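You operate a simulated robot arm through the tools that you are given. There is no shell and no other tool.

Carry out the task below with a simulated two-armed robot. There is one attempt and no reset: what you move stays moved.

JOB
Pack the yellow cup whose number matches the silver case and lock the case.
Fine: turn both case latches open, rest the case lid on the blue table, stand the cup inside, put the lid back on and turn both latches shut. Set down upright: what you pick out.

Only the result counts: the job must be done as asked and must still hold three seconds after the hand-in. Knocking over, shifting, dropping, spilling or breaking anything else fails it. Lids that push on must go on centred and level and be pressed home; caps that screw on are set level and turned clockwise until they are tight.

ROBOT AND FRAMES
Two 7-joint arms with fingered hands on one trunk that stands fixed in place. Base frame: the origin is at the foot of the trunk, x ahead of it, y to its left, z up; the work surface is at about z = 0.8. Readings come in m, degrees, newtons and seconds.
The left shoulder is at [0.07, 0.157, 1.239], the right one opposite. With the tool pointing down near the work surface each hand reaches from about 0.24 to 0.88 m from the base axis, measured 20 degrees to its own side. Payload 5 kg a hand.
The TCP of each hand is the grasp point between the finger pads, 0.031 m short of the fingertips. In the tool frame z runs along the fingers and y along their closing line. The gripper opens to 0.156 m; its body begins 0.088 m behind the TCP. The gripper is a hand of 4 fingers: y runs from the thumb to the fingers, the wrist lies at [0, 0, -0.249] in the tool frame.
Orientation is that of the tool frame in the base frame, as a unit quaternion [x, y, z, w]. With the fingers straight down and closing along the base's y, the tool's x points along the base's -x, its y along +y and its z along -z.

CONTROLS
- The arms move only by the tool jog_arm. It takes "left_rows", "right_rows" or both (then of equal length, played together; a hand with none holds still); each is a list of rows, each a list of 6 numbers: the shift along the base's x, y, z in m, then the turn, a rotation vector about the base's x, y, z in degrees. In form: [[x, y, z, rx, ry, rz], ...]. A call has 1 to 20 rows; each row shifts and turns the commanded pose from where the row before left it. A row lasts 0.2 s, in which the tool goes at most 0.05 m and 8.6 degrees; a call with a longer step from one row to the next is refused whole. A pose out of reach is approached as far as the arm can. The call stops where the force on the tool passes 40 N (or 10 N more than at its start, if that is more) or the arm is blocked; 0.2 s more then pass. In this call time passes only in rows, and 0.2 s behind the last. It gives the time, the measured TCP pose, the force on the tool (base axes), the opening and the grip force at its end, in the units of the frame above (readings bear some noise), with the torque about the TCP (base axes, N m) and any sound that the robot's microphone picked up, and new pictures: "pictures" is both (left out), scene, wrist or none (wrist: the cameras of the hands that moved).
- Cameras (640 x 400 px; columns grow to the right, rows downward): "scene" is now at [0.1275, -0.0403, 1.466]; the picture's right is [-0.47, -0.88, -0.00], its down [-0.52, 0.28, -0.81] and it looks along [0.71, -0.38, -0.59] (base axes); focal length 322 px, centre (320, 200). "left" rides on the left gripper at [-0.072, 0.002, -0.111] in its tool frame; the picture's right is [-0.02, -1.00, 0.00], its down [0.84, -0.02, -0.54] and it looks along [0.54, -0.01, 0.84] (tool axes); focal length 234 px, centre (320, 200). "right" rides on the right gripper at [0.072, 0.002, -0.111] in its tool frame; the picture's right is [-0.02, 1.00, 0.00], its down [-0.84, -0.02, -0.54] and it looks along [-0.54, -0.01, 0.84] (tool axes); focal length 234 px, centre (320, 200). There is no depth. A picture from a camera that has moved, and an enlarged one, comes with that camera's place and axes in the base frame and with its lens.
- lift_body(by): slides the trunk up (or, below 0, down) by that many m; the arms and the scene camera ride with it, the base frame stays. It gives what a move gives, with no picture.
- finger_targets(finger1, finger2, finger3, thumb_bend, hand): sets how far each is bent, from 0 (flat) to 1 (curled in); at 0.3 the hand is open as for a grip, at 0.7 the pads meet at the TCP. One left out holds its place. A second passes; each finger stops where it meets its share of the squeeze, and holds until it gets a number again. It is the only way to open and close the hand. It gives what a move gives, with no picture; readings hold the bend of each and the force on the fingers (four entries, about 0 where the hand has none), thumb and palm.
- head_to(pan, tilt): turns the head with the scene camera to pan (to the left, within 86 degrees either way) and tilt (down, from -29 to 69), counted from straight ahead of the robot. It gives what a move gives, and a new picture of the scene camera.
- inspect(camera, box): a new picture of the part [left, top, right, bottom] of that camera's present view, enlarged. The clock stands still meanwhile.
- close_job(): hands the job in; it is judged then, once.

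Places have to be worked out from the pictures, the camera data and where the tool is seen. Open the grippers and draw the arms clear of the work before you hand the job in, unless the task says otherwise.

The tools are called after "Call:" as a command line: name --argument value ..., lists and objects as JSON in quotes. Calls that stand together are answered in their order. jog_arm: Moves the arms, as the interface text tells. Its arguments: {"type":"object","properties":{"left_rows":{"type":"array"},"right_rows":{"type":"array"},"pictures":{"type":"string","enum":["both","scene","wrist","none"]}},"required":[]} The other tools are called the same way: lift_body (by) moves the trunk up or down; finger_targets (finger1, finger2, finger3, thumb_bend, hand) moves the fingers one by one; head_to (pan, tilt) turns the head that bears the scene camera; inspect (camera, box) takes an enlarged picture of a part of a camera's view; close_job () hands the job in.

At the start:

```text
clock: 0.0
left_tool_pos: [0.5343, -0.0173, 1.2448]
left_orientation: [0.0, 1.0, 0.0, 0.001]
left_wrist_force: [1.3, 0.1, 1.0]
left_torque: [0.01, 0.03, -0.03]
left_opening: 0.156
left_finger_force: 0.0
left_shape: jaw
left_bend: [0.3, 0.3, 0.3, 0.3]
left_finger forces: [0.0, 0.1, 0.0, 0.1, 0.0, 0.1]
right_tool_pos: [0.3637, -0.4974, 1.1983]
right_orientation: [0.0, 1.0, 0.0, 0.0]
right_wrist_force: [-0.5, -0.6, -1.3]
right_torque: [0.0, 0.03, 0.02]
right_opening: 0.1559
right_finger_force: 0.1
right_shape: jaw
right_bend: [0.3, 0.3, 0.3, 0.3]
right_finger forces: [0.0, 0.0, 0.0, 0.0, 0.1, 0.1]
trunk travel left (down, up): [-0.625, 0.315]
head pan, tilt (commanded): [-27.9, 36.0]
```

scene: 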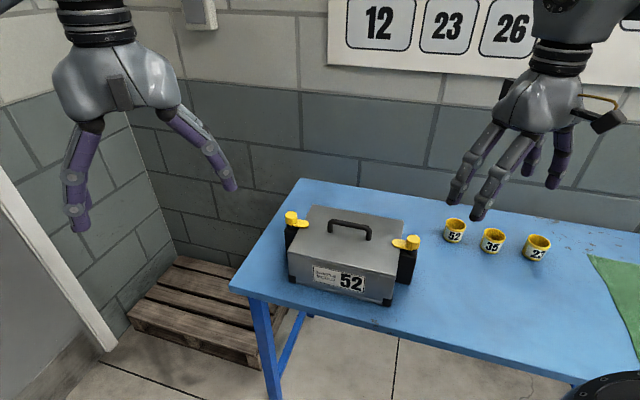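
right: 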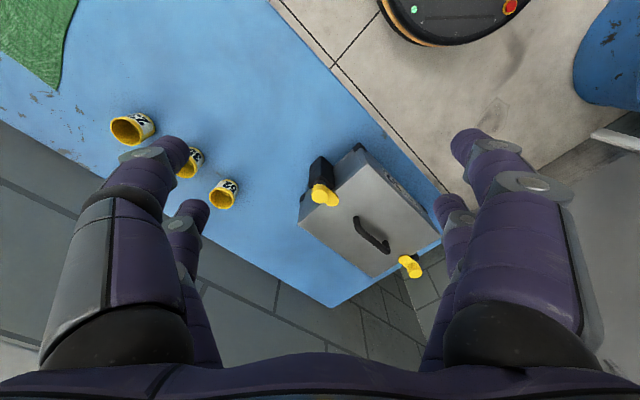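
left: 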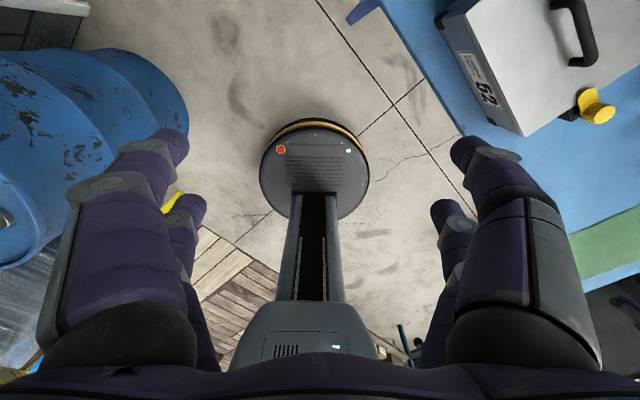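

The case reads 52 and the nearest cup seems to read 52; I look closer at the cups, the case and the latches.

Call:
inspect --camera "scene" --box '[420, 190, 580, 290]'

Call:
inspect --camera "scene" --box '[260, 190, 440, 310]'

Call:
inspect --camera "right" --box '[280, 120, 460, 300]'

```text
4.00 times, centred on (500, 240) of scene
camera zoom: at [0.1275, -0.0403, 1.466], right [-0.47, -0.88, 0.0], down [-0.52, 0.28, -0.81], along [0.71, -0.38, -0.59], focal length 1290 px, centre (-400, 40)
```

zoom: 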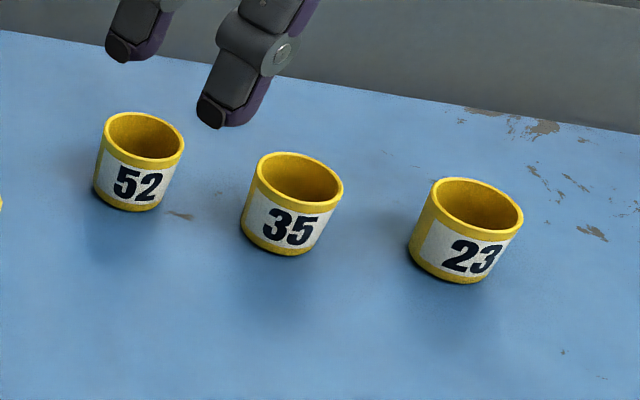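

```text
3.33 times, centred on (350, 250) of scene
camera zoom: at [0.1275, -0.0403, 1.466], right [-0.47, -0.88, 0.0], down [-0.52, 0.28, -0.81], along [0.71, -0.38, -0.59], focal length 1075 px, centre (220, 33)
```

zoom: 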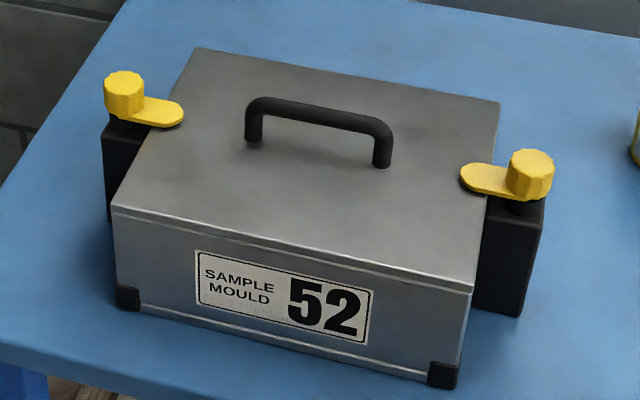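

```text
2.22 times, centred on (370, 210) of right
camera zoom: at [0.2913, -0.4974, 1.3117], right [0.02, 1.0, 0.0], down [0.84, -0.02, 0.54], along [0.54, -0.01, -0.84], focal length 520 px, centre (209, 178)
```

zoom: 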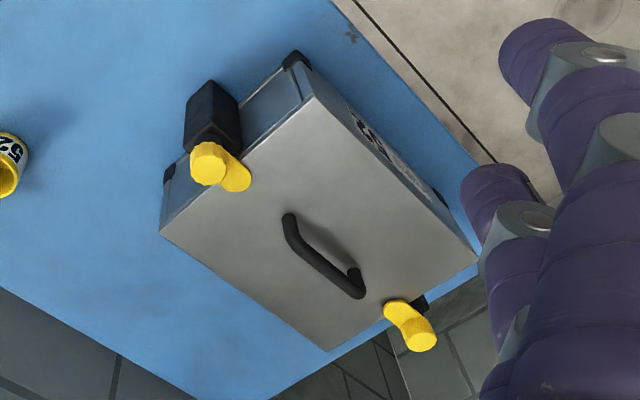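

The case and the cup beside it both read 52. I zoom in on both latches and the handle to judge their shape and height.

Call:
inspect --camera "scene" --box '[370, 220, 434, 300]'

Call:
inspect --camera "scene" --box '[272, 200, 336, 260]'

Call:
inspect --camera "scene" --box '[320, 205, 384, 245]'

Call:
inspect --camera "right" --box '[290, 150, 354, 230]'

```text
5.00 times, centred on (402, 260) of scene
camera zoom: at [0.1275, -0.0403, 1.466], right [-0.47, -0.88, 0.0], down [-0.52, 0.28, -0.81], along [0.71, -0.38, -0.59], focal length 1612 px, centre (-90, -100)
```

zoom: 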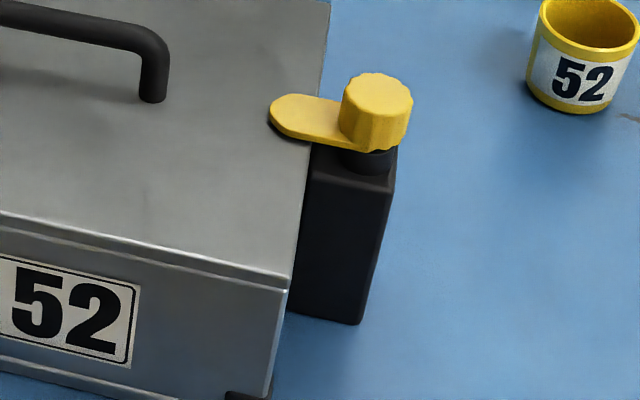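

```text
6.67 times, centred on (304, 230) of scene
camera zoom: at [0.1275, -0.0403, 1.466], right [-0.47, -0.88, 0.0], down [-0.52, 0.28, -0.81], along [0.71, -0.38, -0.59], focal length 2150 px, centre (427, 0)
```

zoom: 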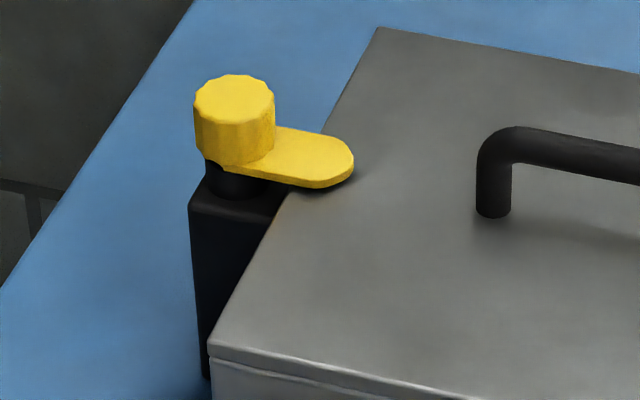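

```text
10.00 times, centred on (352, 225) of scene
camera zoom: at [0.1275, -0.0403, 1.466], right [-0.47, -0.88, 0.0], down [-0.52, 0.28, -0.81], along [0.71, -0.38, -0.59], focal length 3225 px, centre (0, -50)
```

zoom: 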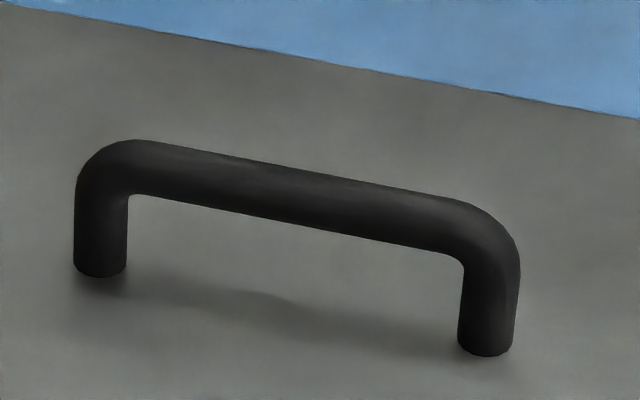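

```text
5.00 times, centred on (322, 190) of right
camera zoom: at [0.2913, -0.4974, 1.3117], right [0.02, 1.0, 0.0], down [0.84, -0.02, 0.54], along [0.54, -0.01, -0.84], focal length 1171 px, centre (310, 250)
```

zoom: 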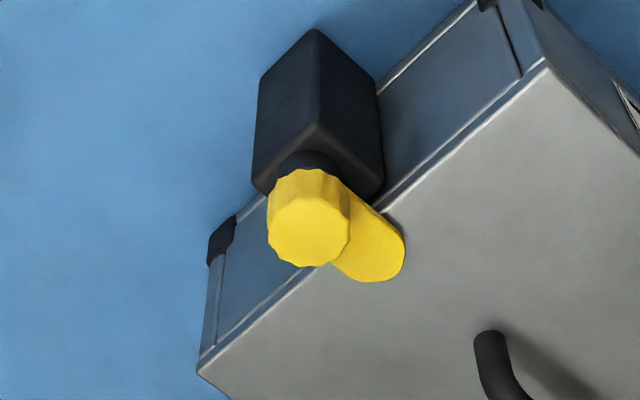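

Knob tops come out near (0.523, -0.502, 0.939) and (0.739, -0.280, 0.938), lid top near z 0.907, case axis at 45 degrees. I bring the right hand above the near latch, turned 45 degrees, and move the left hand aside.

Call:
jog_arm --right_rows '[[0.0265, -0.0008, -0.015, 0, 0, 7.5], [0.0265, -0.0008, -0.015, 0, 0, 7.5], [0.0265, -0.0008, -0.015, 0, 0, 7.5], [0.0265, -0.0008, -0.015, 0, 0, 7.5], [0.0265, -0.0008, -0.015, 0, 0, 7.5], [0.0265, -0.0008, -0.015, 0, 0, 7.5]]' --left_rows '[[-0.01, 0.025, 0, 0, 0, 0], [-0.01, 0.025, 0, 0, 0, 0], [-0.01, 0.025, 0, 0, 0, 0], [-0.01, 0.025, 0, 0, 0, 0], [-0.01, 0.025, 0, 0, 0, 0], [-0.01, 0.025, 0, 0, 0, 0]]' --pictures "both"

```text
clock: 1.4
left_tool_pos: [0.4715, 0.1329, 1.2452]
left_orientation: [0.001, 1.0, 0.0, 0.0]
left_wrist_force: [0.7, 0.9, -0.6]
left_torque: [-0.01, 0.01, 0.0]
left_opening: 0.1559
left_finger_force: 0.0
left_shape: jaw
left_bend: [0.3, 0.3, 0.3, 0.3]
left_finger forces: [0.1, 0.1, 0.0, 0.1, 0.1, 0.0]
right_tool_pos: [0.5235, -0.5048, 1.108]
right_orientation: [-0.383, 0.924, 0.0, 0.0]
right_wrist_force: [0.2, 0.8, -0.3]
right_torque: [-0.02, 0.02, 0.03]
right_opening: 0.1559
right_finger_force: 0.1
right_shape: jaw
right_bend: [0.3, 0.3, 0.3, 0.3]
right_finger forces: [0.1, 0.0, 0.1, 0.0, 0.1, 0.0]
trunk travel left (down, up): [-0.625, 0.315]
head pan, tilt (commanded): [-27.9, 36.0]
camera scene: at [0.1283, -0.039, 1.4659], right [-0.47, -0.88, 0.0], down [-0.52, 0.28, -0.81], along [0.71, -0.38, -0.59], focal length 322 px, centre (320, 200)
camera right: at [0.4713, -0.5549, 1.2207], right [-0.69, 0.72, 0.0], down [0.61, 0.58, 0.54], along [0.39, 0.38, -0.84], focal length 234 px, centre (320, 200)
camera left: at [0.5436, 0.1341, 1.3566], right [0.02, -1.0, 0.0], down [-0.84, -0.02, 0.55], along [-0.54, -0.01, -0.84], focal length 234 px, centre (320, 200)
```

scene: 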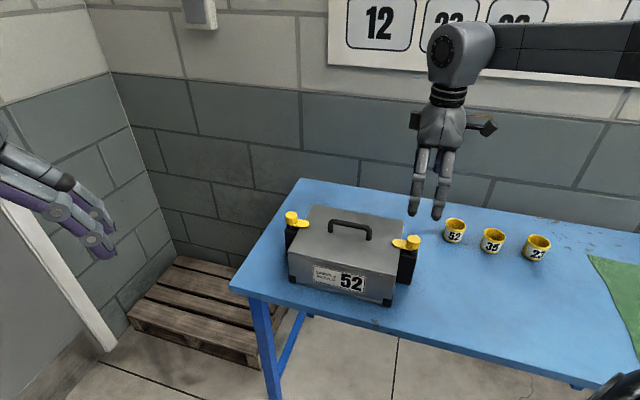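
right: 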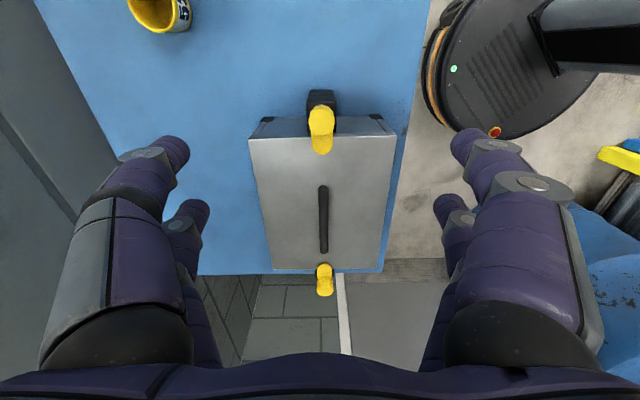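
left: 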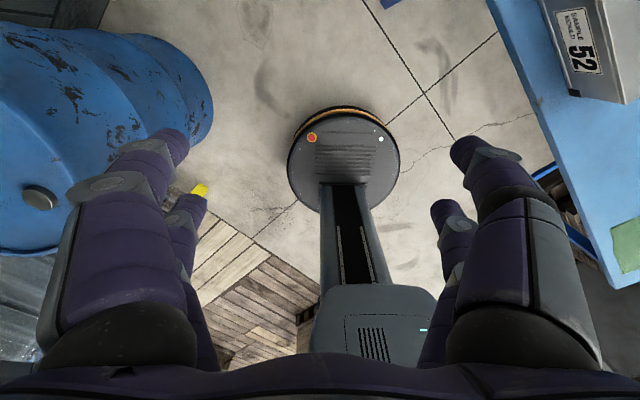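

The right wrist view lines up with the case axis. I enlarge it to refine the latch, handle and case positions.

Call:
inspect --camera "right" --box '[280, 80, 360, 160]'

Call:
inspect --camera "right" --box '[280, 240, 380, 310]'

Call:
inspect --camera "right" --box '[230, 80, 430, 300]'

```text
5.00 times, centred on (320, 120) of right
camera zoom: at [0.4713, -0.5549, 1.2207], right [-0.69, 0.72, 0.0], down [0.61, 0.58, 0.54], along [0.39, 0.38, -0.84], focal length 1171 px, centre (320, 600)
```

zoom: 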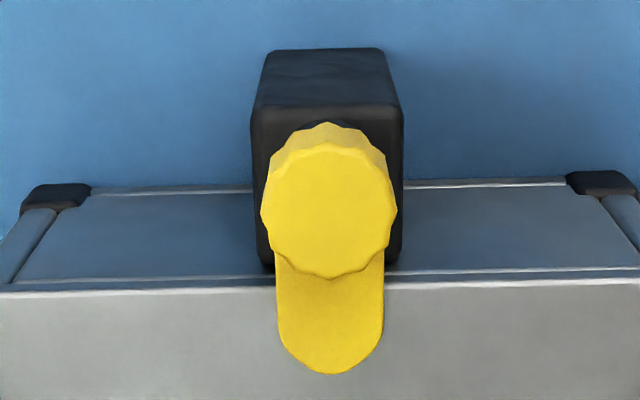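

```text
5.71 times, centred on (330, 275) of right
camera zoom: at [0.4713, -0.5549, 1.2207], right [-0.69, 0.72, 0.0], down [0.61, 0.58, 0.54], along [0.39, 0.38, -0.84], focal length 1338 px, centre (263, -229)
```

zoom: 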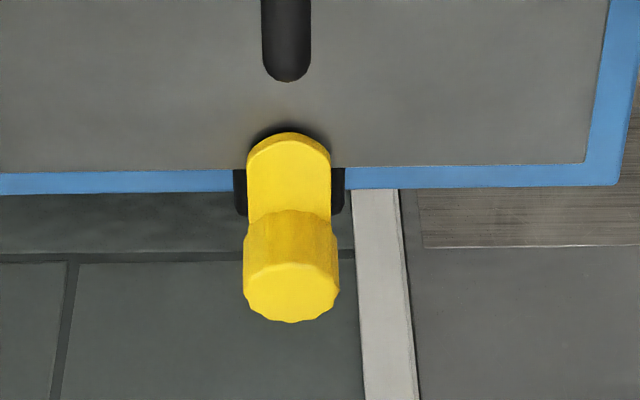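

```text
1.82 times, centred on (330, 190) of right
camera zoom: at [0.4713, -0.5549, 1.2207], right [-0.69, 0.72, 0.0], down [0.61, 0.58, 0.54], along [0.39, 0.38, -0.84], focal length 426 px, centre (302, 218)
```

zoom: 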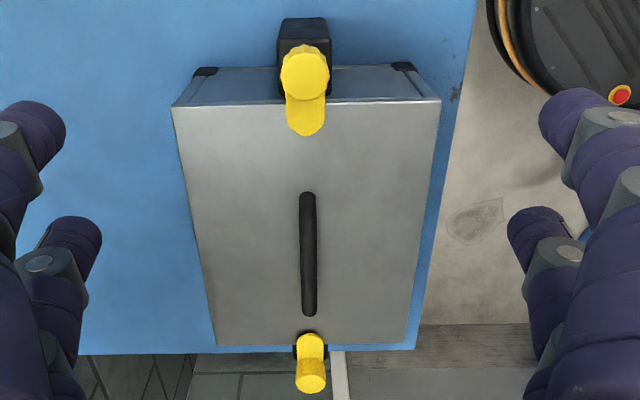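

Refined: near knob about (0.522, -0.503), far knob about (0.742, -0.280), knob about 32 mm wide. Next I bend finger1 only, to learn which digit is which.

Call:
finger_targets --hand "right" --finger1 0.55

Call:
inspect --camera "right" --box '[0, 0, 640, 400]'

Call:
finger_targets --hand "right" --finger1 0.3 --finger3 0.55

Call:
inspect --camera "right" --box '[0, 0, 640, 400]'

Call:
finger_targets --hand "right" --finger3 0.3 --thumb_bend 0.55

Call:
inspect --camera "right" --box '[0, 0, 640, 400]'

```text
clock: 2.4
left_tool_pos: [0.4724, 0.1322, 1.2458]
left_orientation: [0.0, 1.0, 0.0, 0.0]
left_wrist_force: [0.1, -0.4, -0.8]
left_torque: [0.0, -0.03, 0.01]
left_opening: 0.1558
left_finger_force: 0.1
left_shape: jaw
left_bend: [0.3, 0.3, 0.3, 0.3]
left_finger forces: [0.0, 0.1, 0.0, 0.0, 0.0, 0.1]
right_tool_pos: [0.5222, -0.5057, 1.1086]
right_orientation: [-0.383, 0.924, 0.001, 0.0]
right_wrist_force: [-0.4, 0.1, 0.4]
right_torque: [0.0, 0.0, 0.01]
right_opening: 0.1111
right_finger_force: 0.1
right_shape: fingers
right_bend: [0.55, 0.3, 0.3, 0.3]
right_finger forces: [0.0, 0.0, 0.0, 0.0, 0.1, 0.0]
trunk travel left (down, up): [-0.625, 0.315]
head pan, tilt (commanded): [-27.9, 36.0]
```

```text
1.00 times, centred on (320, 200) of right (not enlarged: the box is as wide or as high as the picture)
camera zoom: at [0.4707, -0.5553, 1.2204], right [-0.69, 0.72, 0.0], down [0.61, 0.58, 0.54], along [0.39, 0.38, -0.84], focal length 234 px, centre (320, 200)
```

zoom: 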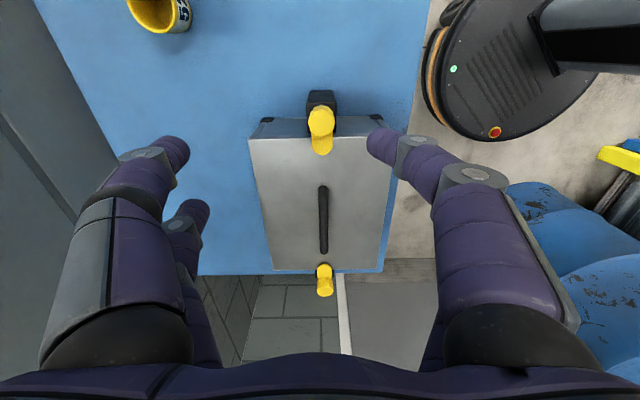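

```text
clock: 3.4
left_tool_pos: [0.4713, 0.1325, 1.245]
left_orientation: [0.001, 1.0, 0.001, 0.0]
left_wrist_force: [-0.3, -0.1, -0.4]
left_torque: [0.01, -0.01, -0.01]
left_opening: 0.156
left_finger_force: 0.0
left_shape: jaw
left_bend: [0.3, 0.3, 0.3, 0.3]
left_finger forces: [0.1, 0.1, 0.0, 0.0, 0.0, 0.1]
right_tool_pos: [0.5236, -0.5057, 1.1081]
right_orientation: [-0.383, 0.924, 0.001, 0.0]
right_wrist_force: [1.2, -0.2, -0.1]
right_torque: [0.03, -0.02, -0.02]
right_opening: 0.1599
right_finger_force: 0.0
right_shape: fingers
right_bend: [0.3, 0.3, 0.55, 0.3]
right_finger forces: [0.1, 0.0, 0.1, 0.0, 0.1, 0.0]
trunk travel left (down, up): [-0.625, 0.315]
head pan, tilt (commanded): [-27.9, 36.0]
```

```text
1.00 times, centred on (320, 200) of right (not enlarged: the box is as wide or as high as the picture)
camera zoom: at [0.4705, -0.5555, 1.2205], right [-0.69, 0.72, 0.0], down [0.61, 0.58, 0.54], along [0.39, 0.38, -0.84], focal length 234 px, centre (320, 200)
```

zoom: 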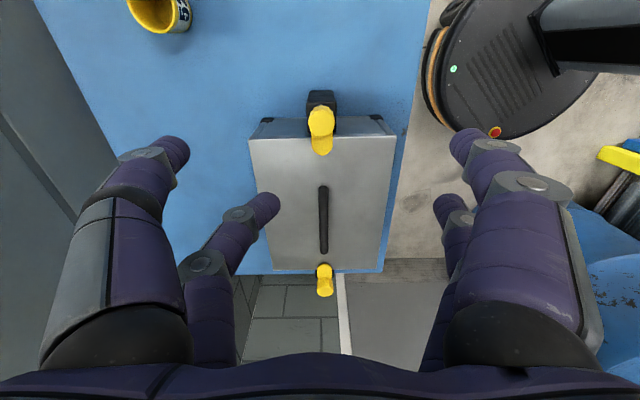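

```text
clock: 4.4
left_tool_pos: [0.4706, 0.1326, 1.2466]
left_orientation: [0.0, 1.0, 0.0, 0.0]
left_wrist_force: [-0.3, -0.1, 0.2]
left_torque: [0.03, 0.03, 0.05]
left_opening: 0.1561
left_finger_force: 0.1
left_shape: jaw
left_bend: [0.3, 0.3, 0.3, 0.3]
left_finger forces: [0.0, 0.0, 0.0, 0.0, 0.1, 0.0]
right_tool_pos: [0.5226, -0.5055, 1.1077]
right_orientation: [-0.382, 0.924, -0.001, 0.0]
right_wrist_force: [-0.2, 0.3, -0.5]
right_torque: [0.02, 0.01, -0.01]
right_opening: 0.1106
right_finger_force: 0.1
right_shape: fingers
right_bend: [0.3, 0.3, 0.3, 0.55]
right_finger forces: [0.0, 0.0, 0.1, 0.0, 0.0, 0.0]
trunk travel left (down, up): [-0.625, 0.315]
head pan, tilt (commanded): [-27.9, 36.0]
```

```text
1.00 times, centred on (320, 200) of right (not enlarged: the box is as wide or as high as the picture)
camera zoom: at [0.4705, -0.5554, 1.2205], right [-0.69, 0.72, 0.0], down [0.61, 0.58, 0.54], along [0.39, 0.38, -0.84], focal length 234 px, centre (320, 200)
```

zoom: 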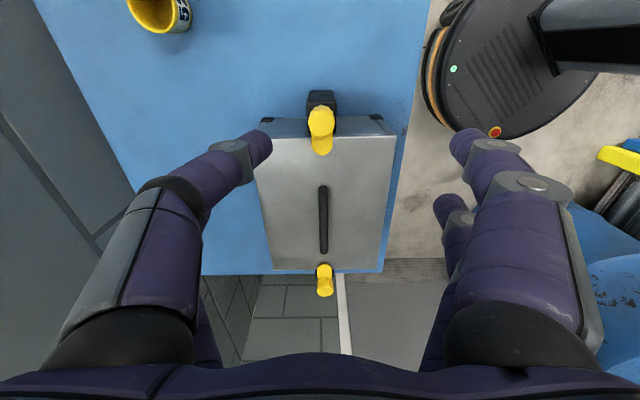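

The hand has two opposed pairs: thumb and finger1 on the camera side, finger3 and finger2 about 46 mm further in. I preshape all four to 0.52 and go down to just above the near knob.

Call:
finger_targets --hand "right" --finger1 0.52 --finger2 0.52 --finger3 0.52 --thumb_bend 0.52

Call:
jog_arm --right_rows '[[-0.0005, 0.001, -0.03, 0, 0, 0], [-0.0005, 0.001, -0.03, 0, 0, 0], [0, 0, -0.03, 0, 0, 0], [0, 0, -0.03, 0, 0, 0]]' --pictures "both"

```text
clock: 5.4
left_tool_pos: [0.4717, 0.1321, 1.246]
left_orientation: [0.0, 1.0, 0.0, 0.0]
left_wrist_force: [0.0, -0.2, 1.0]
left_torque: [0.0, -0.01, 0.0]
left_opening: 0.156
left_finger_force: 0.1
left_shape: jaw
left_bend: [0.3, 0.3, 0.3, 0.3]
left_finger forces: [0.0, 0.1, 0.0, 0.0, 0.0, 0.0]
right_tool_pos: [0.5233, -0.5054, 1.1085]
right_orientation: [-0.382, 0.924, 0.001, 0.0]
right_wrist_force: [1.0, 0.0, 0.2]
right_torque: [-0.01, 0.0, -0.04]
right_opening: 0.0731
right_finger_force: 0.1
right_shape: fingers
right_bend: [0.52, 0.52, 0.52, 0.52]
right_finger forces: [0.0, 0.1, 0.0, 0.0, 0.0, 0.0]
trunk travel left (down, up): [-0.625, 0.315]
head pan, tilt (commanded): [-27.9, 36.0]
```

```text
clock: 6.4
left_tool_pos: [0.4723, 0.1307, 1.2445]
left_orientation: [0.0, 1.0, 0.0, 0.001]
left_wrist_force: [-0.7, 0.0, 0.6]
left_torque: [0.02, 0.0, -0.02]
left_opening: 0.1561
left_finger_force: 0.0
left_shape: jaw
left_bend: [0.3, 0.3, 0.3, 0.3]
left_finger forces: [0.0, 0.0, 0.1, 0.0, 0.0, 0.0]
right_tool_pos: [0.5224, -0.5008, 0.9879]
right_orientation: [-0.383, 0.924, 0.001, 0.001]
right_wrist_force: [0.2, -1.1, -1.4]
right_torque: [-0.01, 0.03, 0.01]
right_opening: 0.0731
right_finger_force: 0.0
right_shape: fingers
right_bend: [0.52, 0.52, 0.52, 0.52]
right_finger forces: [0.0, 0.0, 0.0, 0.0, 0.0, 0.0]
trunk travel left (down, up): [-0.625, 0.315]
head pan, tilt (commanded): [-27.9, 36.0]
camera scene: at [0.1283, -0.041, 1.4659], right [-0.47, -0.88, 0.0], down [-0.52, 0.28, -0.81], along [0.71, -0.38, -0.59], focal length 322 px, centre (320, 200)
camera right: at [0.4704, -0.551, 1.1001], right [-0.69, 0.72, 0.0], down [0.61, 0.58, 0.55], along [0.39, 0.38, -0.84], focal length 234 px, centre (320, 200)
```

scene: 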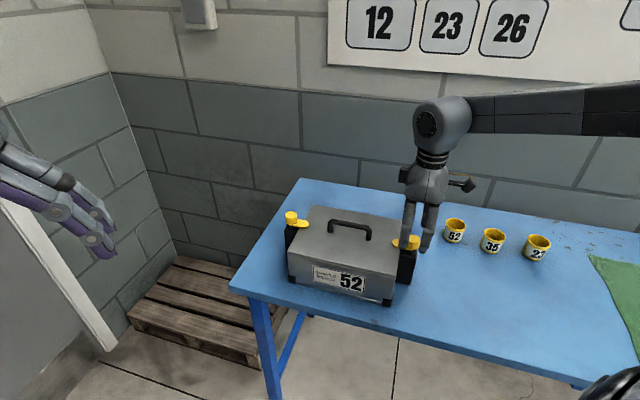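
right: 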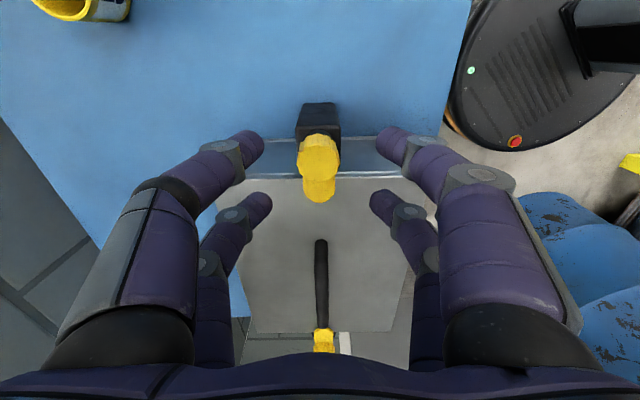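

The knob sits between the finger pairs. I enlarge the view to measure its place exactly.

Call:
inspect --camera "right" --box '[240, 90, 400, 220]'

Call:
inspect --camera "scene" --box '[370, 180, 450, 290]'

```text
3.08 times, centred on (320, 155) of right
camera zoom: at [0.4704, -0.551, 1.1001], right [-0.69, 0.72, 0.0], down [0.61, 0.58, 0.55], along [0.39, 0.38, -0.84], focal length 720 px, centre (320, 338)
```

zoom: 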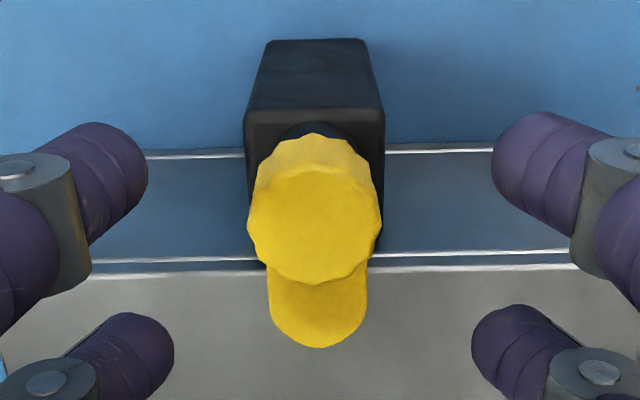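

```text
3.64 times, centred on (410, 235) of scene
camera zoom: at [0.1283, -0.041, 1.4659], right [-0.47, -0.88, 0.0], down [-0.52, 0.28, -0.81], along [0.71, -0.38, -0.59], focal length 1173 px, centre (-7, 73)
```

zoom: 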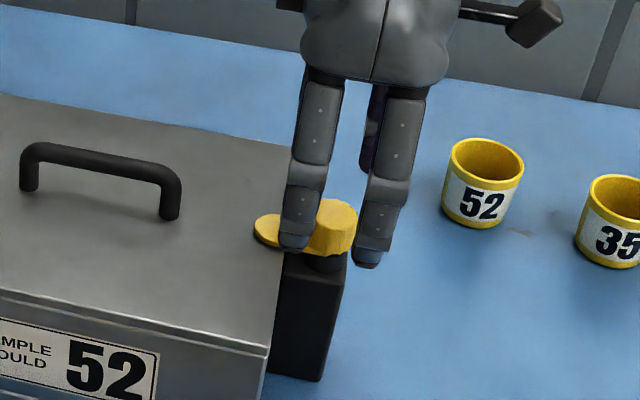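

The knob centre comes out at about (0.5225, -0.5026), almost under the TCP. I lower around it in small steps, watching the force.

Call:
jog_arm --right_rows '[[0, -0.0015, -0.015, 0, 0, 0], [0, 0, -0.012, 0, 0, 0], [0, 0, -0.008, 0, 0, 0], [0, 0, -0.004, 0, 0, 0], [0, 0, -0.003, 0, 0, 0]]' --pictures "both"

Call:
inspect --camera "right" --box '[220, 80, 420, 240]'

Call:
inspect --camera "scene" --box '[370, 200, 450, 280]'

```text
clock: 7.6
left_tool_pos: [0.4685, 0.1348, 1.2476]
left_orientation: [0.0, 1.0, -0.001, 0.002]
left_wrist_force: [-0.2, -0.8, 0.3]
left_torque: [0.02, -0.03, -0.05]
left_opening: 0.1558
left_finger_force: 0.0
left_shape: jaw
left_bend: [0.3, 0.3, 0.3, 0.3]
left_finger forces: [0.1, 0.0, 0.0, 0.0, 0.0, 0.1]
right_tool_pos: [0.5208, -0.5009, 0.9536]
right_orientation: [-0.381, 0.925, -0.002, 0.004]
right_wrist_force: [-3.5, -3.5, 33.5]
right_torque: [0.94, -0.07, 0.12]
right_opening: 0.0731
right_finger_force: 16.2
right_shape: fingers
right_bend: [0.52, 0.51, 0.51, 0.52]
right_finger forces: [0.0, 23.5, 9.9, 0.0, 0.0, 0.0]
trunk travel left (down, up): [-0.625, 0.315]
head pan, tilt (commanded): [-27.9, 36.0]
camera scene: at [0.1237, -0.0376, 1.4669], right [-0.47, -0.88, 0.0], down [-0.52, 0.27, -0.81], along [0.72, -0.38, -0.59], focal length 322 px, centre (320, 200)
camera right: at [0.4684, -0.5508, 1.0649], right [-0.69, 0.72, -0.01], down [0.6, 0.58, 0.55], along [0.4, 0.37, -0.84], focal length 234 px, centre (320, 200)
```

scene: 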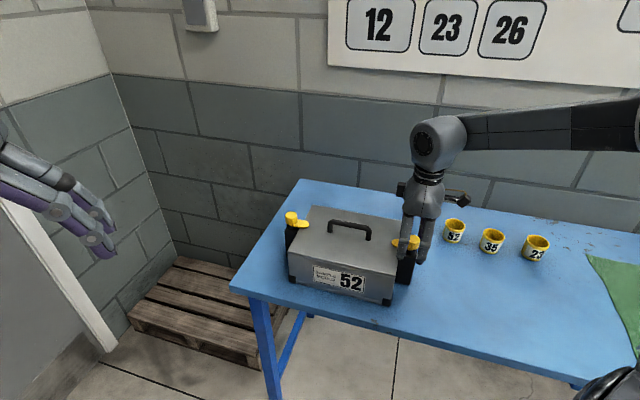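
right: 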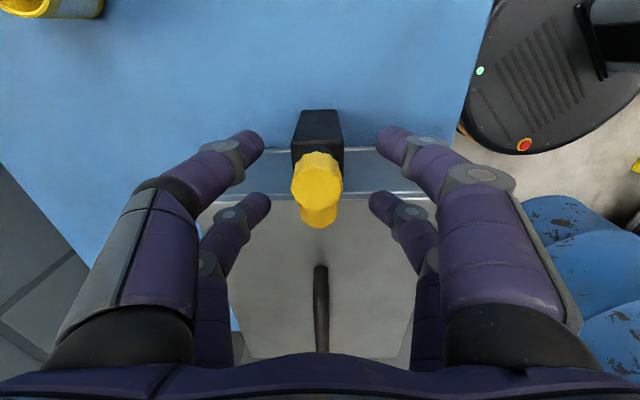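

```text
2.50 times, centred on (320, 160) of right
camera zoom: at [0.4684, -0.5508, 1.0649], right [-0.69, 0.72, -0.01], down [0.6, 0.58, 0.55], along [0.4, 0.37, -0.84], focal length 585 px, centre (320, 300)
```

zoom: 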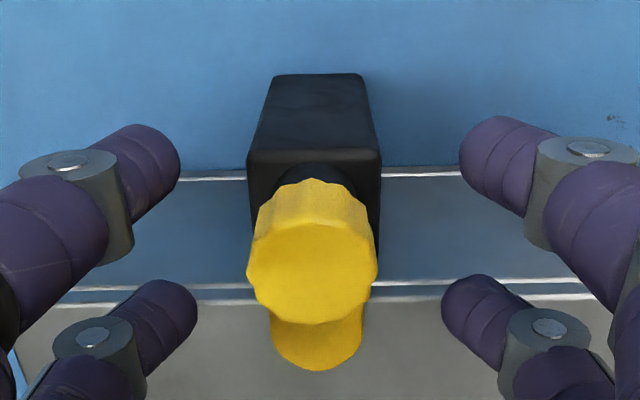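

```text
5.00 times, centred on (410, 240) of scene
camera zoom: at [0.1237, -0.0376, 1.4669], right [-0.47, -0.88, 0.0], down [-0.52, 0.27, -0.81], along [0.72, -0.38, -0.59], focal length 1612 px, centre (-130, 0)
```

zoom: 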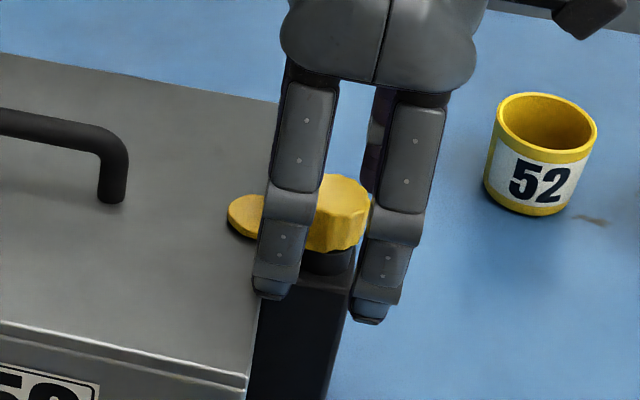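

Fingers 2 and 3 have touched the lid at TCP z 0.954, so the tips reach about 46 mm below the TCP in this shape. I lift a little to unload them.

Call:
jog_arm --right_rows '[[0.001, -0.001, 0.006, 0, 0, 0], [0, 0, 0.003, 0, 0, 0]]' --pictures "none"

```text
clock: 8.2
left_tool_pos: [0.4716, 0.1321, 1.2453]
left_orientation: [0.0, 1.0, 0.0, 0.0]
left_wrist_force: [0.4, 0.3, 0.3]
left_torque: [0.0, 0.03, 0.0]
left_opening: 0.1557
left_finger_force: 0.2
left_shape: jaw
left_bend: [0.3, 0.3, 0.3, 0.3]
left_finger forces: [0.0, 0.1, 0.1, 0.1, 0.0, 0.0]
right_tool_pos: [0.5204, -0.5035, 0.9541]
right_orientation: [-0.382, 0.924, 0.001, -0.002]
right_wrist_force: [0.6, 1.1, 1.4]
right_torque: [-0.05, -0.11, 0.04]
right_opening: 0.0729
right_finger_force: 1.4
right_shape: fingers
right_bend: [0.52, 0.52, 0.52, 0.52]
right_finger forces: [0.0, 0.1, 1.4, 0.0, 0.0, 0.0]
trunk travel left (down, up): [-0.625, 0.315]
head pan, tilt (commanded): [-27.9, 36.0]
```

Contact is nearly gone at z 0.954. I close all four fingers around the knob and tab.

Call:
jog_arm --right_rows '[[0.0012, 0.0008, 0.0015, 0, 0, 0]]' --pictures "none"

Call:
finger_targets --hand "right" --finger1 0.66 --finger2 0.66 --finger3 0.66 --thumb_bend 0.66

Call:
inspect --camera "right" --box '[220, 80, 420, 240]'

Call:
inspect --camera "scene" --box '[370, 200, 450, 280]'

```text
clock: 8.6
left_tool_pos: [0.4718, 0.1319, 1.2457]
left_orientation: [0.0, 1.0, 0.0, -0.001]
left_wrist_force: [-0.3, 0.5, -0.4]
left_torque: [-0.02, 0.01, 0.02]
left_opening: 0.1559
left_finger_force: 0.0
left_shape: jaw
left_bend: [0.3, 0.3, 0.3, 0.3]
left_finger forces: [0.1, 0.0, 0.0, 0.0, 0.0, 0.1]
right_tool_pos: [0.5233, -0.5033, 0.9567]
right_orientation: [-0.383, 0.924, 0.0, -0.001]
right_wrist_force: [0.7, -0.4, -0.7]
right_torque: [0.01, 0.0, -0.05]
right_opening: 0.0732
right_finger_force: 0.0
right_shape: fingers
right_bend: [0.52, 0.52, 0.52, 0.52]
right_finger forces: [0.1, 0.0, 0.0, 0.0, 0.1, 0.1]
trunk travel left (down, up): [-0.625, 0.315]
head pan, tilt (commanded): [-27.9, 36.0]
```

```text
clock: 9.6
left_tool_pos: [0.4727, 0.1327, 1.2452]
left_orientation: [0.0, 1.0, 0.001, 0.0]
left_wrist_force: [0.0, -0.2, 0.2]
left_torque: [0.0, 0.02, -0.02]
left_opening: 0.1557
left_finger_force: 0.1
left_shape: jaw
left_bend: [0.3, 0.3, 0.3, 0.3]
left_finger forces: [0.1, 0.0, 0.0, 0.1, 0.1, 0.0]
right_tool_pos: [0.5242, -0.5017, 0.9559]
right_orientation: [-0.383, 0.924, 0.0, 0.0]
right_wrist_force: [0.0, 0.0, 0.6]
right_torque: [-0.01, 0.0, 0.0]
right_opening: 0.0196
right_finger_force: 0.0
right_shape: fingers
right_bend: [0.66, 0.66, 0.66, 0.66]
right_finger forces: [0.0, 0.1, 0.1, 0.1, 0.0, 0.0]
trunk travel left (down, up): [-0.625, 0.315]
head pan, tilt (commanded): [-27.9, 36.0]
```

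```text
2.50 times, centred on (320, 160) of right
camera zoom: at [0.4716, -0.5524, 1.0702], right [-0.69, 0.72, 0.0], down [0.61, 0.58, 0.54], along [0.39, 0.38, -0.84], focal length 585 px, centre (320, 300)
```

zoom: 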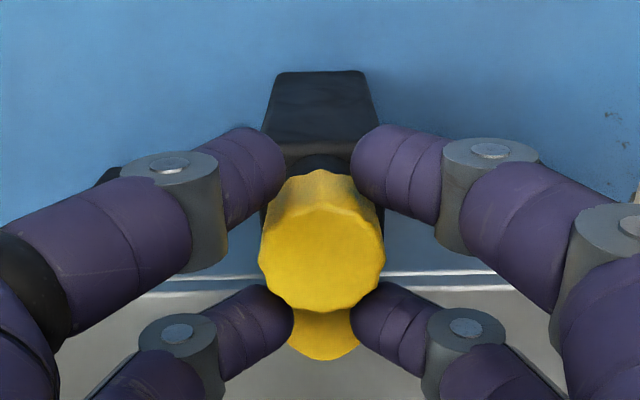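

```text
5.00 times, centred on (410, 240) of scene
camera zoom: at [0.1276, -0.0402, 1.4659], right [-0.47, -0.88, 0.0], down [-0.52, 0.28, -0.81], along [0.71, -0.38, -0.59], focal length 1612 px, centre (-130, 0)
```

zoom: 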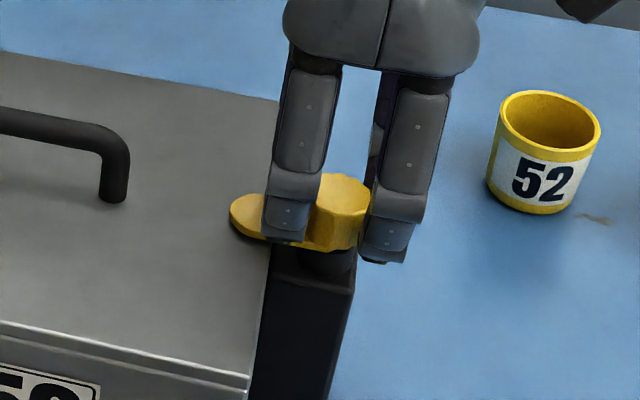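

The fingers straddle the knob without load, tips just above the tab. I open a bit, lower so fingers 2 and 3 flank the tab, then close on it.

Call:
finger_targets --hand "right" --finger1 0.59 --finger2 0.59 --finger3 0.59 --thumb_bend 0.59

Call:
jog_arm --right_rows '[[-0.0005, -0.0005, -0.003, 0, 0, 0], [0, 0, -0.002, 0, 0, 0], [0, 0, -0.002, 0, 0, 0]]' --pictures "wrist"

```text
clock: 10.6
left_tool_pos: [0.4721, 0.134, 1.2456]
left_orientation: [0.0, 1.0, -0.001, 0.0]
left_wrist_force: [0.1, -0.2, -0.1]
left_torque: [-0.02, 0.0, 0.02]
left_opening: 0.1558
left_finger_force: 0.0
left_shape: jaw
left_bend: [0.3, 0.3, 0.3, 0.3]
left_finger forces: [0.0, 0.0, 0.0, 0.1, 0.0, 0.0]
right_tool_pos: [0.5237, -0.5021, 0.9572]
right_orientation: [-0.383, 0.924, 0.0, 0.0]
right_wrist_force: [0.3, -0.5, -0.5]
right_torque: [0.01, -0.02, 0.01]
right_opening: 0.0449
right_finger_force: 0.0
right_shape: fingers
right_bend: [0.59, 0.59, 0.59, 0.59]
right_finger forces: [0.0, 0.0, 0.0, 0.1, 0.0, 0.1]
trunk travel left (down, up): [-0.625, 0.315]
head pan, tilt (commanded): [-27.9, 36.0]
```

```text
clock: 11.4
left_tool_pos: [0.4712, 0.1331, 1.2464]
left_orientation: [0.0, 1.0, 0.0, 0.0]
left_wrist_force: [0.3, 0.0, -0.3]
left_torque: [0.0, 0.0, -0.01]
left_opening: 0.1559
left_finger_force: 0.0
left_shape: jaw
left_bend: [0.3, 0.3, 0.3, 0.3]
left_finger forces: [0.0, 0.1, 0.0, 0.0, 0.0, 0.0]
right_tool_pos: [0.5237, -0.5023, 0.9513]
right_orientation: [-0.382, 0.924, 0.0, 0.002]
right_wrist_force: [-0.9, -1.2, 8.6]
right_torque: [0.17, -0.03, 0.0]
right_opening: 0.0446
right_finger_force: 3.8
right_shape: fingers
right_bend: [0.59, 0.59, 0.59, 0.59]
right_finger forces: [0.1, 5.0, 3.0, 0.0, 0.0, 0.0]
trunk travel left (down, up): [-0.625, 0.315]
head pan, tilt (commanded): [-27.9, 36.0]
camera right: at [0.4708, -0.5533, 1.0648], right [-0.69, 0.72, 0.0], down [0.61, 0.58, 0.55], along [0.4, 0.38, -0.84], focal length 234 px, centre (320, 200)
```

right: 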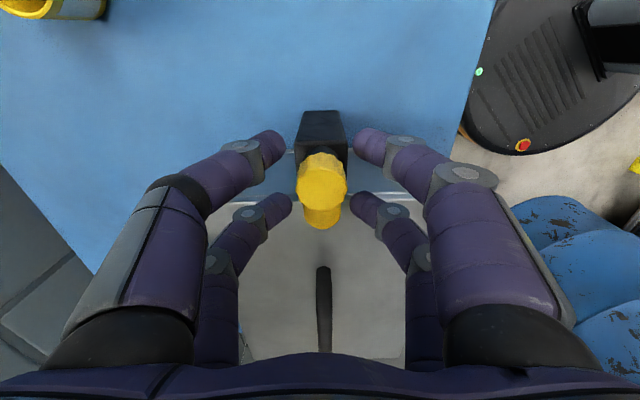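

Fingers 2 and 3 rest lightly on the lid on either side of the tab. I lift 1.5 mm and close on the tab.

Call:
jog_arm --right_rows '[[0, 0, 0.0015, 0, 0, 0]]' --pictures "none"

Call:
finger_targets --hand "right" --finger1 0.66 --finger2 0.68 --finger3 0.68 --thumb_bend 0.66

Call:
inspect --camera "right" --box '[220, 80, 420, 240]'

Call:
inspect --camera "scene" --box '[370, 200, 450, 280]'

```text
clock: 11.8
left_tool_pos: [0.4712, 0.133, 1.2444]
left_orientation: [0.0, 1.0, -0.001, 0.001]
left_wrist_force: [0.2, 0.1, -0.4]
left_torque: [0.04, 0.01, 0.03]
left_opening: 0.1563
left_finger_force: 0.1
left_shape: jaw
left_bend: [0.3, 0.3, 0.3, 0.3]
left_finger forces: [0.0, 0.0, 0.0, 0.1, 0.0, 0.0]
right_tool_pos: [0.5231, -0.5032, 0.9521]
right_orientation: [-0.381, 0.924, 0.0, 0.0]
right_wrist_force: [0.2, -0.7, 4.8]
right_torque: [0.07, -0.15, -0.01]
right_opening: 0.0447
right_finger_force: 2.5
right_shape: fingers
right_bend: [0.59, 0.59, 0.59, 0.59]
right_finger forces: [0.1, 1.8, 3.3, 0.1, 0.1, 0.1]
trunk travel left (down, up): [-0.625, 0.315]
head pan, tilt (commanded): [-27.9, 36.0]
```

```text
clock: 12.8
left_tool_pos: [0.4715, 0.1327, 1.2453]
left_orientation: [0.0, 1.0, 0.0, 0.0]
left_wrist_force: [-0.9, -0.5, 0.5]
left_torque: [0.03, -0.02, 0.04]
left_opening: 0.1558
left_finger_force: 0.0
left_shape: jaw
left_bend: [0.3, 0.3, 0.3, 0.3]
left_finger forces: [0.1, 0.0, 0.0, 0.0, 0.0, 0.1]
right_tool_pos: [0.5239, -0.5032, 0.9513]
right_orientation: [-0.383, 0.924, -0.001, 0.0]
right_wrist_force: [-1.5, 1.0, 0.8]
right_torque: [0.01, 0.02, 0.05]
right_opening: 0.0193
right_finger_force: 2.6
right_shape: fingers
right_bend: [0.66, 0.64, 0.65, 0.66]
right_finger forces: [0.1, 3.1, 2.1, 0.0, 0.0, 0.0]
trunk travel left (down, up): [-0.625, 0.315]
head pan, tilt (commanded): [-27.9, 36.0]
```

```text
2.50 times, centred on (320, 160) of right
camera zoom: at [0.471, -0.5534, 1.0648], right [-0.69, 0.72, 0.0], down [0.61, 0.58, 0.54], along [0.39, 0.38, -0.84], focal length 585 px, centre (320, 300)
```

zoom: 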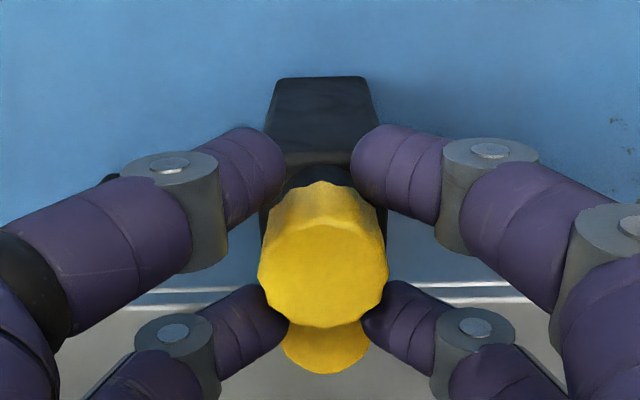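

```text
5.00 times, centred on (410, 240) of scene
camera zoom: at [0.1272, -0.04, 1.466], right [-0.47, -0.88, 0.0], down [-0.52, 0.28, -0.81], along [0.71, -0.38, -0.59], focal length 1612 px, centre (-130, 0)
```

zoom: 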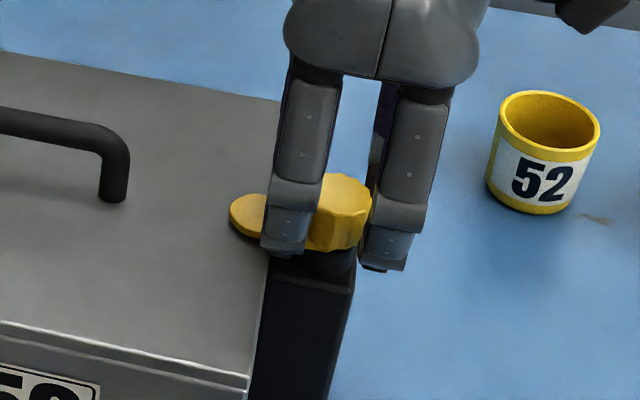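

Fingers 2 and 3 grip the tab (bends 0.64 and 0.65, about 2-3 N). I try a small clockwise turn and read the torque.

Call:
jog_arm --right_rows '[[0, 0, 0, 0, 0, -5], [0, 0, 0, 0, 0, -5], [0, 0, 0, 0, 0, -5]]' --pictures "wrist"

```text
clock: 13.6
left_tool_pos: [0.4712, 0.1326, 1.2452]
left_orientation: [0.0, 1.0, -0.002, 0.001]
left_wrist_force: [0.0, -0.7, 0.4]
left_torque: [-0.01, 0.02, 0.01]
left_opening: 0.156
left_finger_force: 0.1
left_shape: jaw
left_bend: [0.3, 0.3, 0.3, 0.3]
left_finger forces: [0.1, 0.0, 0.1, 0.0, 0.1, 0.0]
right_tool_pos: [0.5213, -0.5019, 0.9534]
right_orientation: [-0.258, 0.966, -0.001, 0.001]
right_wrist_force: [-8.9, 3.9, 10.9]
right_torque: [0.38, 0.15, 0.28]
right_opening: 0.0195
right_finger_force: 5.6
right_shape: fingers
right_bend: [0.66, 0.63, 0.68, 0.66]
right_finger forces: [0.1, 11.7, 0.1, 0.0, 0.0, 0.0]
trunk travel left (down, up): [-0.625, 0.315]
head pan, tilt (commanded): [-27.9, 36.0]
camera right: at [0.4584, -0.5374, 1.0661], right [-0.48, 0.88, 0.0], down [0.74, 0.4, 0.55], along [0.48, 0.26, -0.84], focal length 234 px, centre (320, 200)
```

right: 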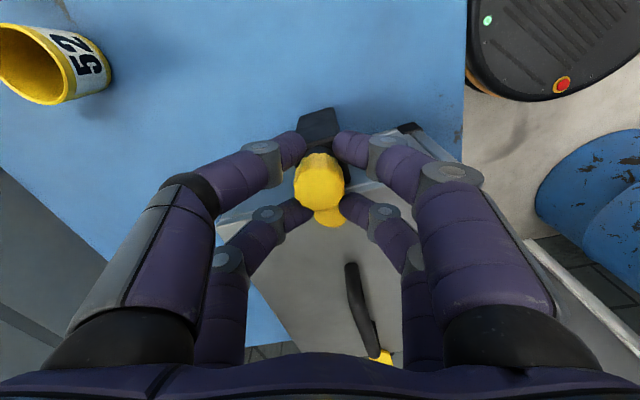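

Call:
inspect --camera "right" --box '[220, 80, 420, 240]'

Call:
inspect --camera "scene" --box '[370, 200, 450, 280]'

```text
2.50 times, centred on (320, 160) of right
camera zoom: at [0.4584, -0.5374, 1.0661], right [-0.48, 0.88, 0.0], down [0.74, 0.4, 0.55], along [0.48, 0.26, -0.84], focal length 585 px, centre (320, 300)
```

zoom: 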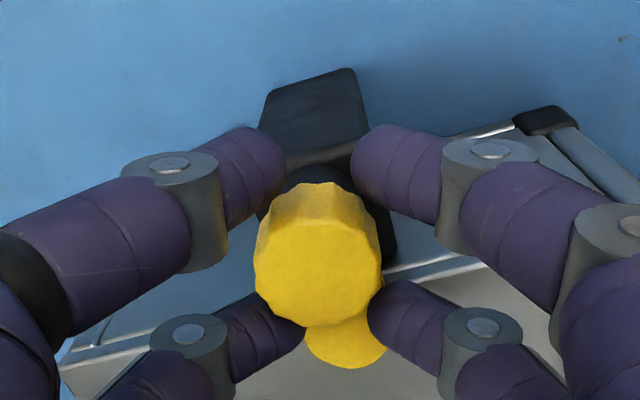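

```text
5.00 times, centred on (410, 240) of scene
camera zoom: at [0.125, -0.0387, 1.4663], right [-0.47, -0.88, 0.0], down [-0.52, 0.27, -0.81], along [0.72, -0.38, -0.59], focal length 1612 px, centre (-130, 0)
```

zoom: 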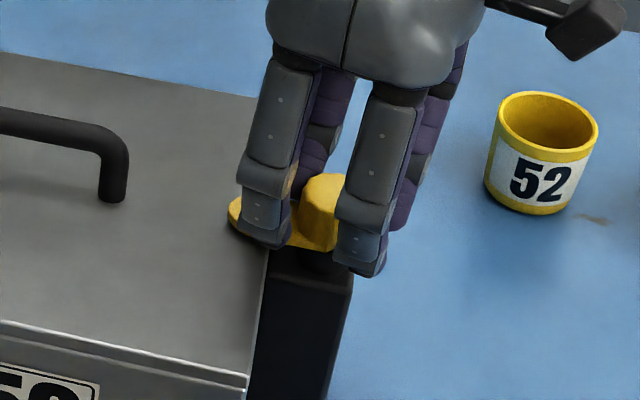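

The tab has barely moved clockwise: finger 2 presses it with 11.7 N and it resists. I turn back and try anticlockwise.

Call:
jog_arm --right_rows '[[0, 0, 0, 0, 0, 5], [0, 0, 0, 0, 0, 5], [0, 0, 0, 0, 0, 5], [0, 0, 0, 0, 0, 5], [0, 0, 0, 0, 0, 5]]' --pictures "none"

Call:
inspect --camera "right" --box '[220, 80, 420, 240]'

Call:
inspect --camera "scene" --box '[370, 200, 450, 280]'

```text
clock: 14.8
left_tool_pos: [0.4714, 0.1335, 1.2452]
left_orientation: [0.0, 1.0, 0.0, 0.0]
left_wrist_force: [-0.3, -0.1, 0.8]
left_torque: [-0.01, 0.0, -0.02]
left_opening: 0.1558
left_finger_force: 0.0
left_shape: jaw
left_bend: [0.3, 0.3, 0.3, 0.3]
left_finger forces: [0.0, 0.0, 0.0, 0.0, 0.0, 0.0]
right_tool_pos: [0.5223, -0.5029, 0.953]
right_orientation: [-0.463, 0.886, 0.0, 0.002]
right_wrist_force: [2.5, 1.0, 11.7]
right_torque: [0.27, -0.22, -0.03]
right_opening: 0.0192
right_finger_force: 6.3
right_shape: fingers
right_bend: [0.66, 0.66, 0.66, 0.66]
right_finger forces: [0.0, 6.5, 7.5, 0.0, 0.0, 0.0]
trunk travel left (down, up): [-0.625, 0.315]
head pan, tilt (commanded): [-27.9, 36.0]
```

```text
2.50 times, centred on (320, 160) of right
camera zoom: at [0.4803, -0.5614, 1.0661], right [-0.81, 0.59, 0.0], down [0.5, 0.68, 0.55], along [0.32, 0.44, -0.84], focal length 585 px, centre (320, 300)
```

zoom: 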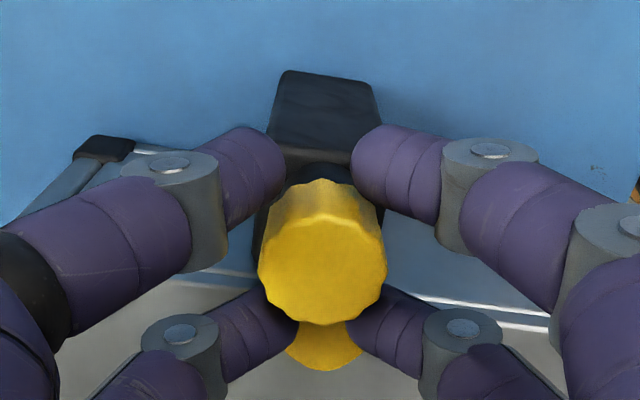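

```text
5.00 times, centred on (410, 240) of scene
camera zoom: at [0.1269, -0.039, 1.4661], right [-0.47, -0.88, 0.0], down [-0.52, 0.27, -0.81], along [0.71, -0.38, -0.59], focal length 1612 px, centre (-130, 0)
```

zoom: 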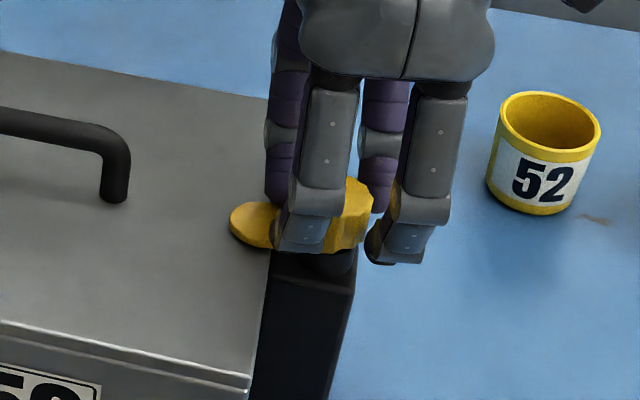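

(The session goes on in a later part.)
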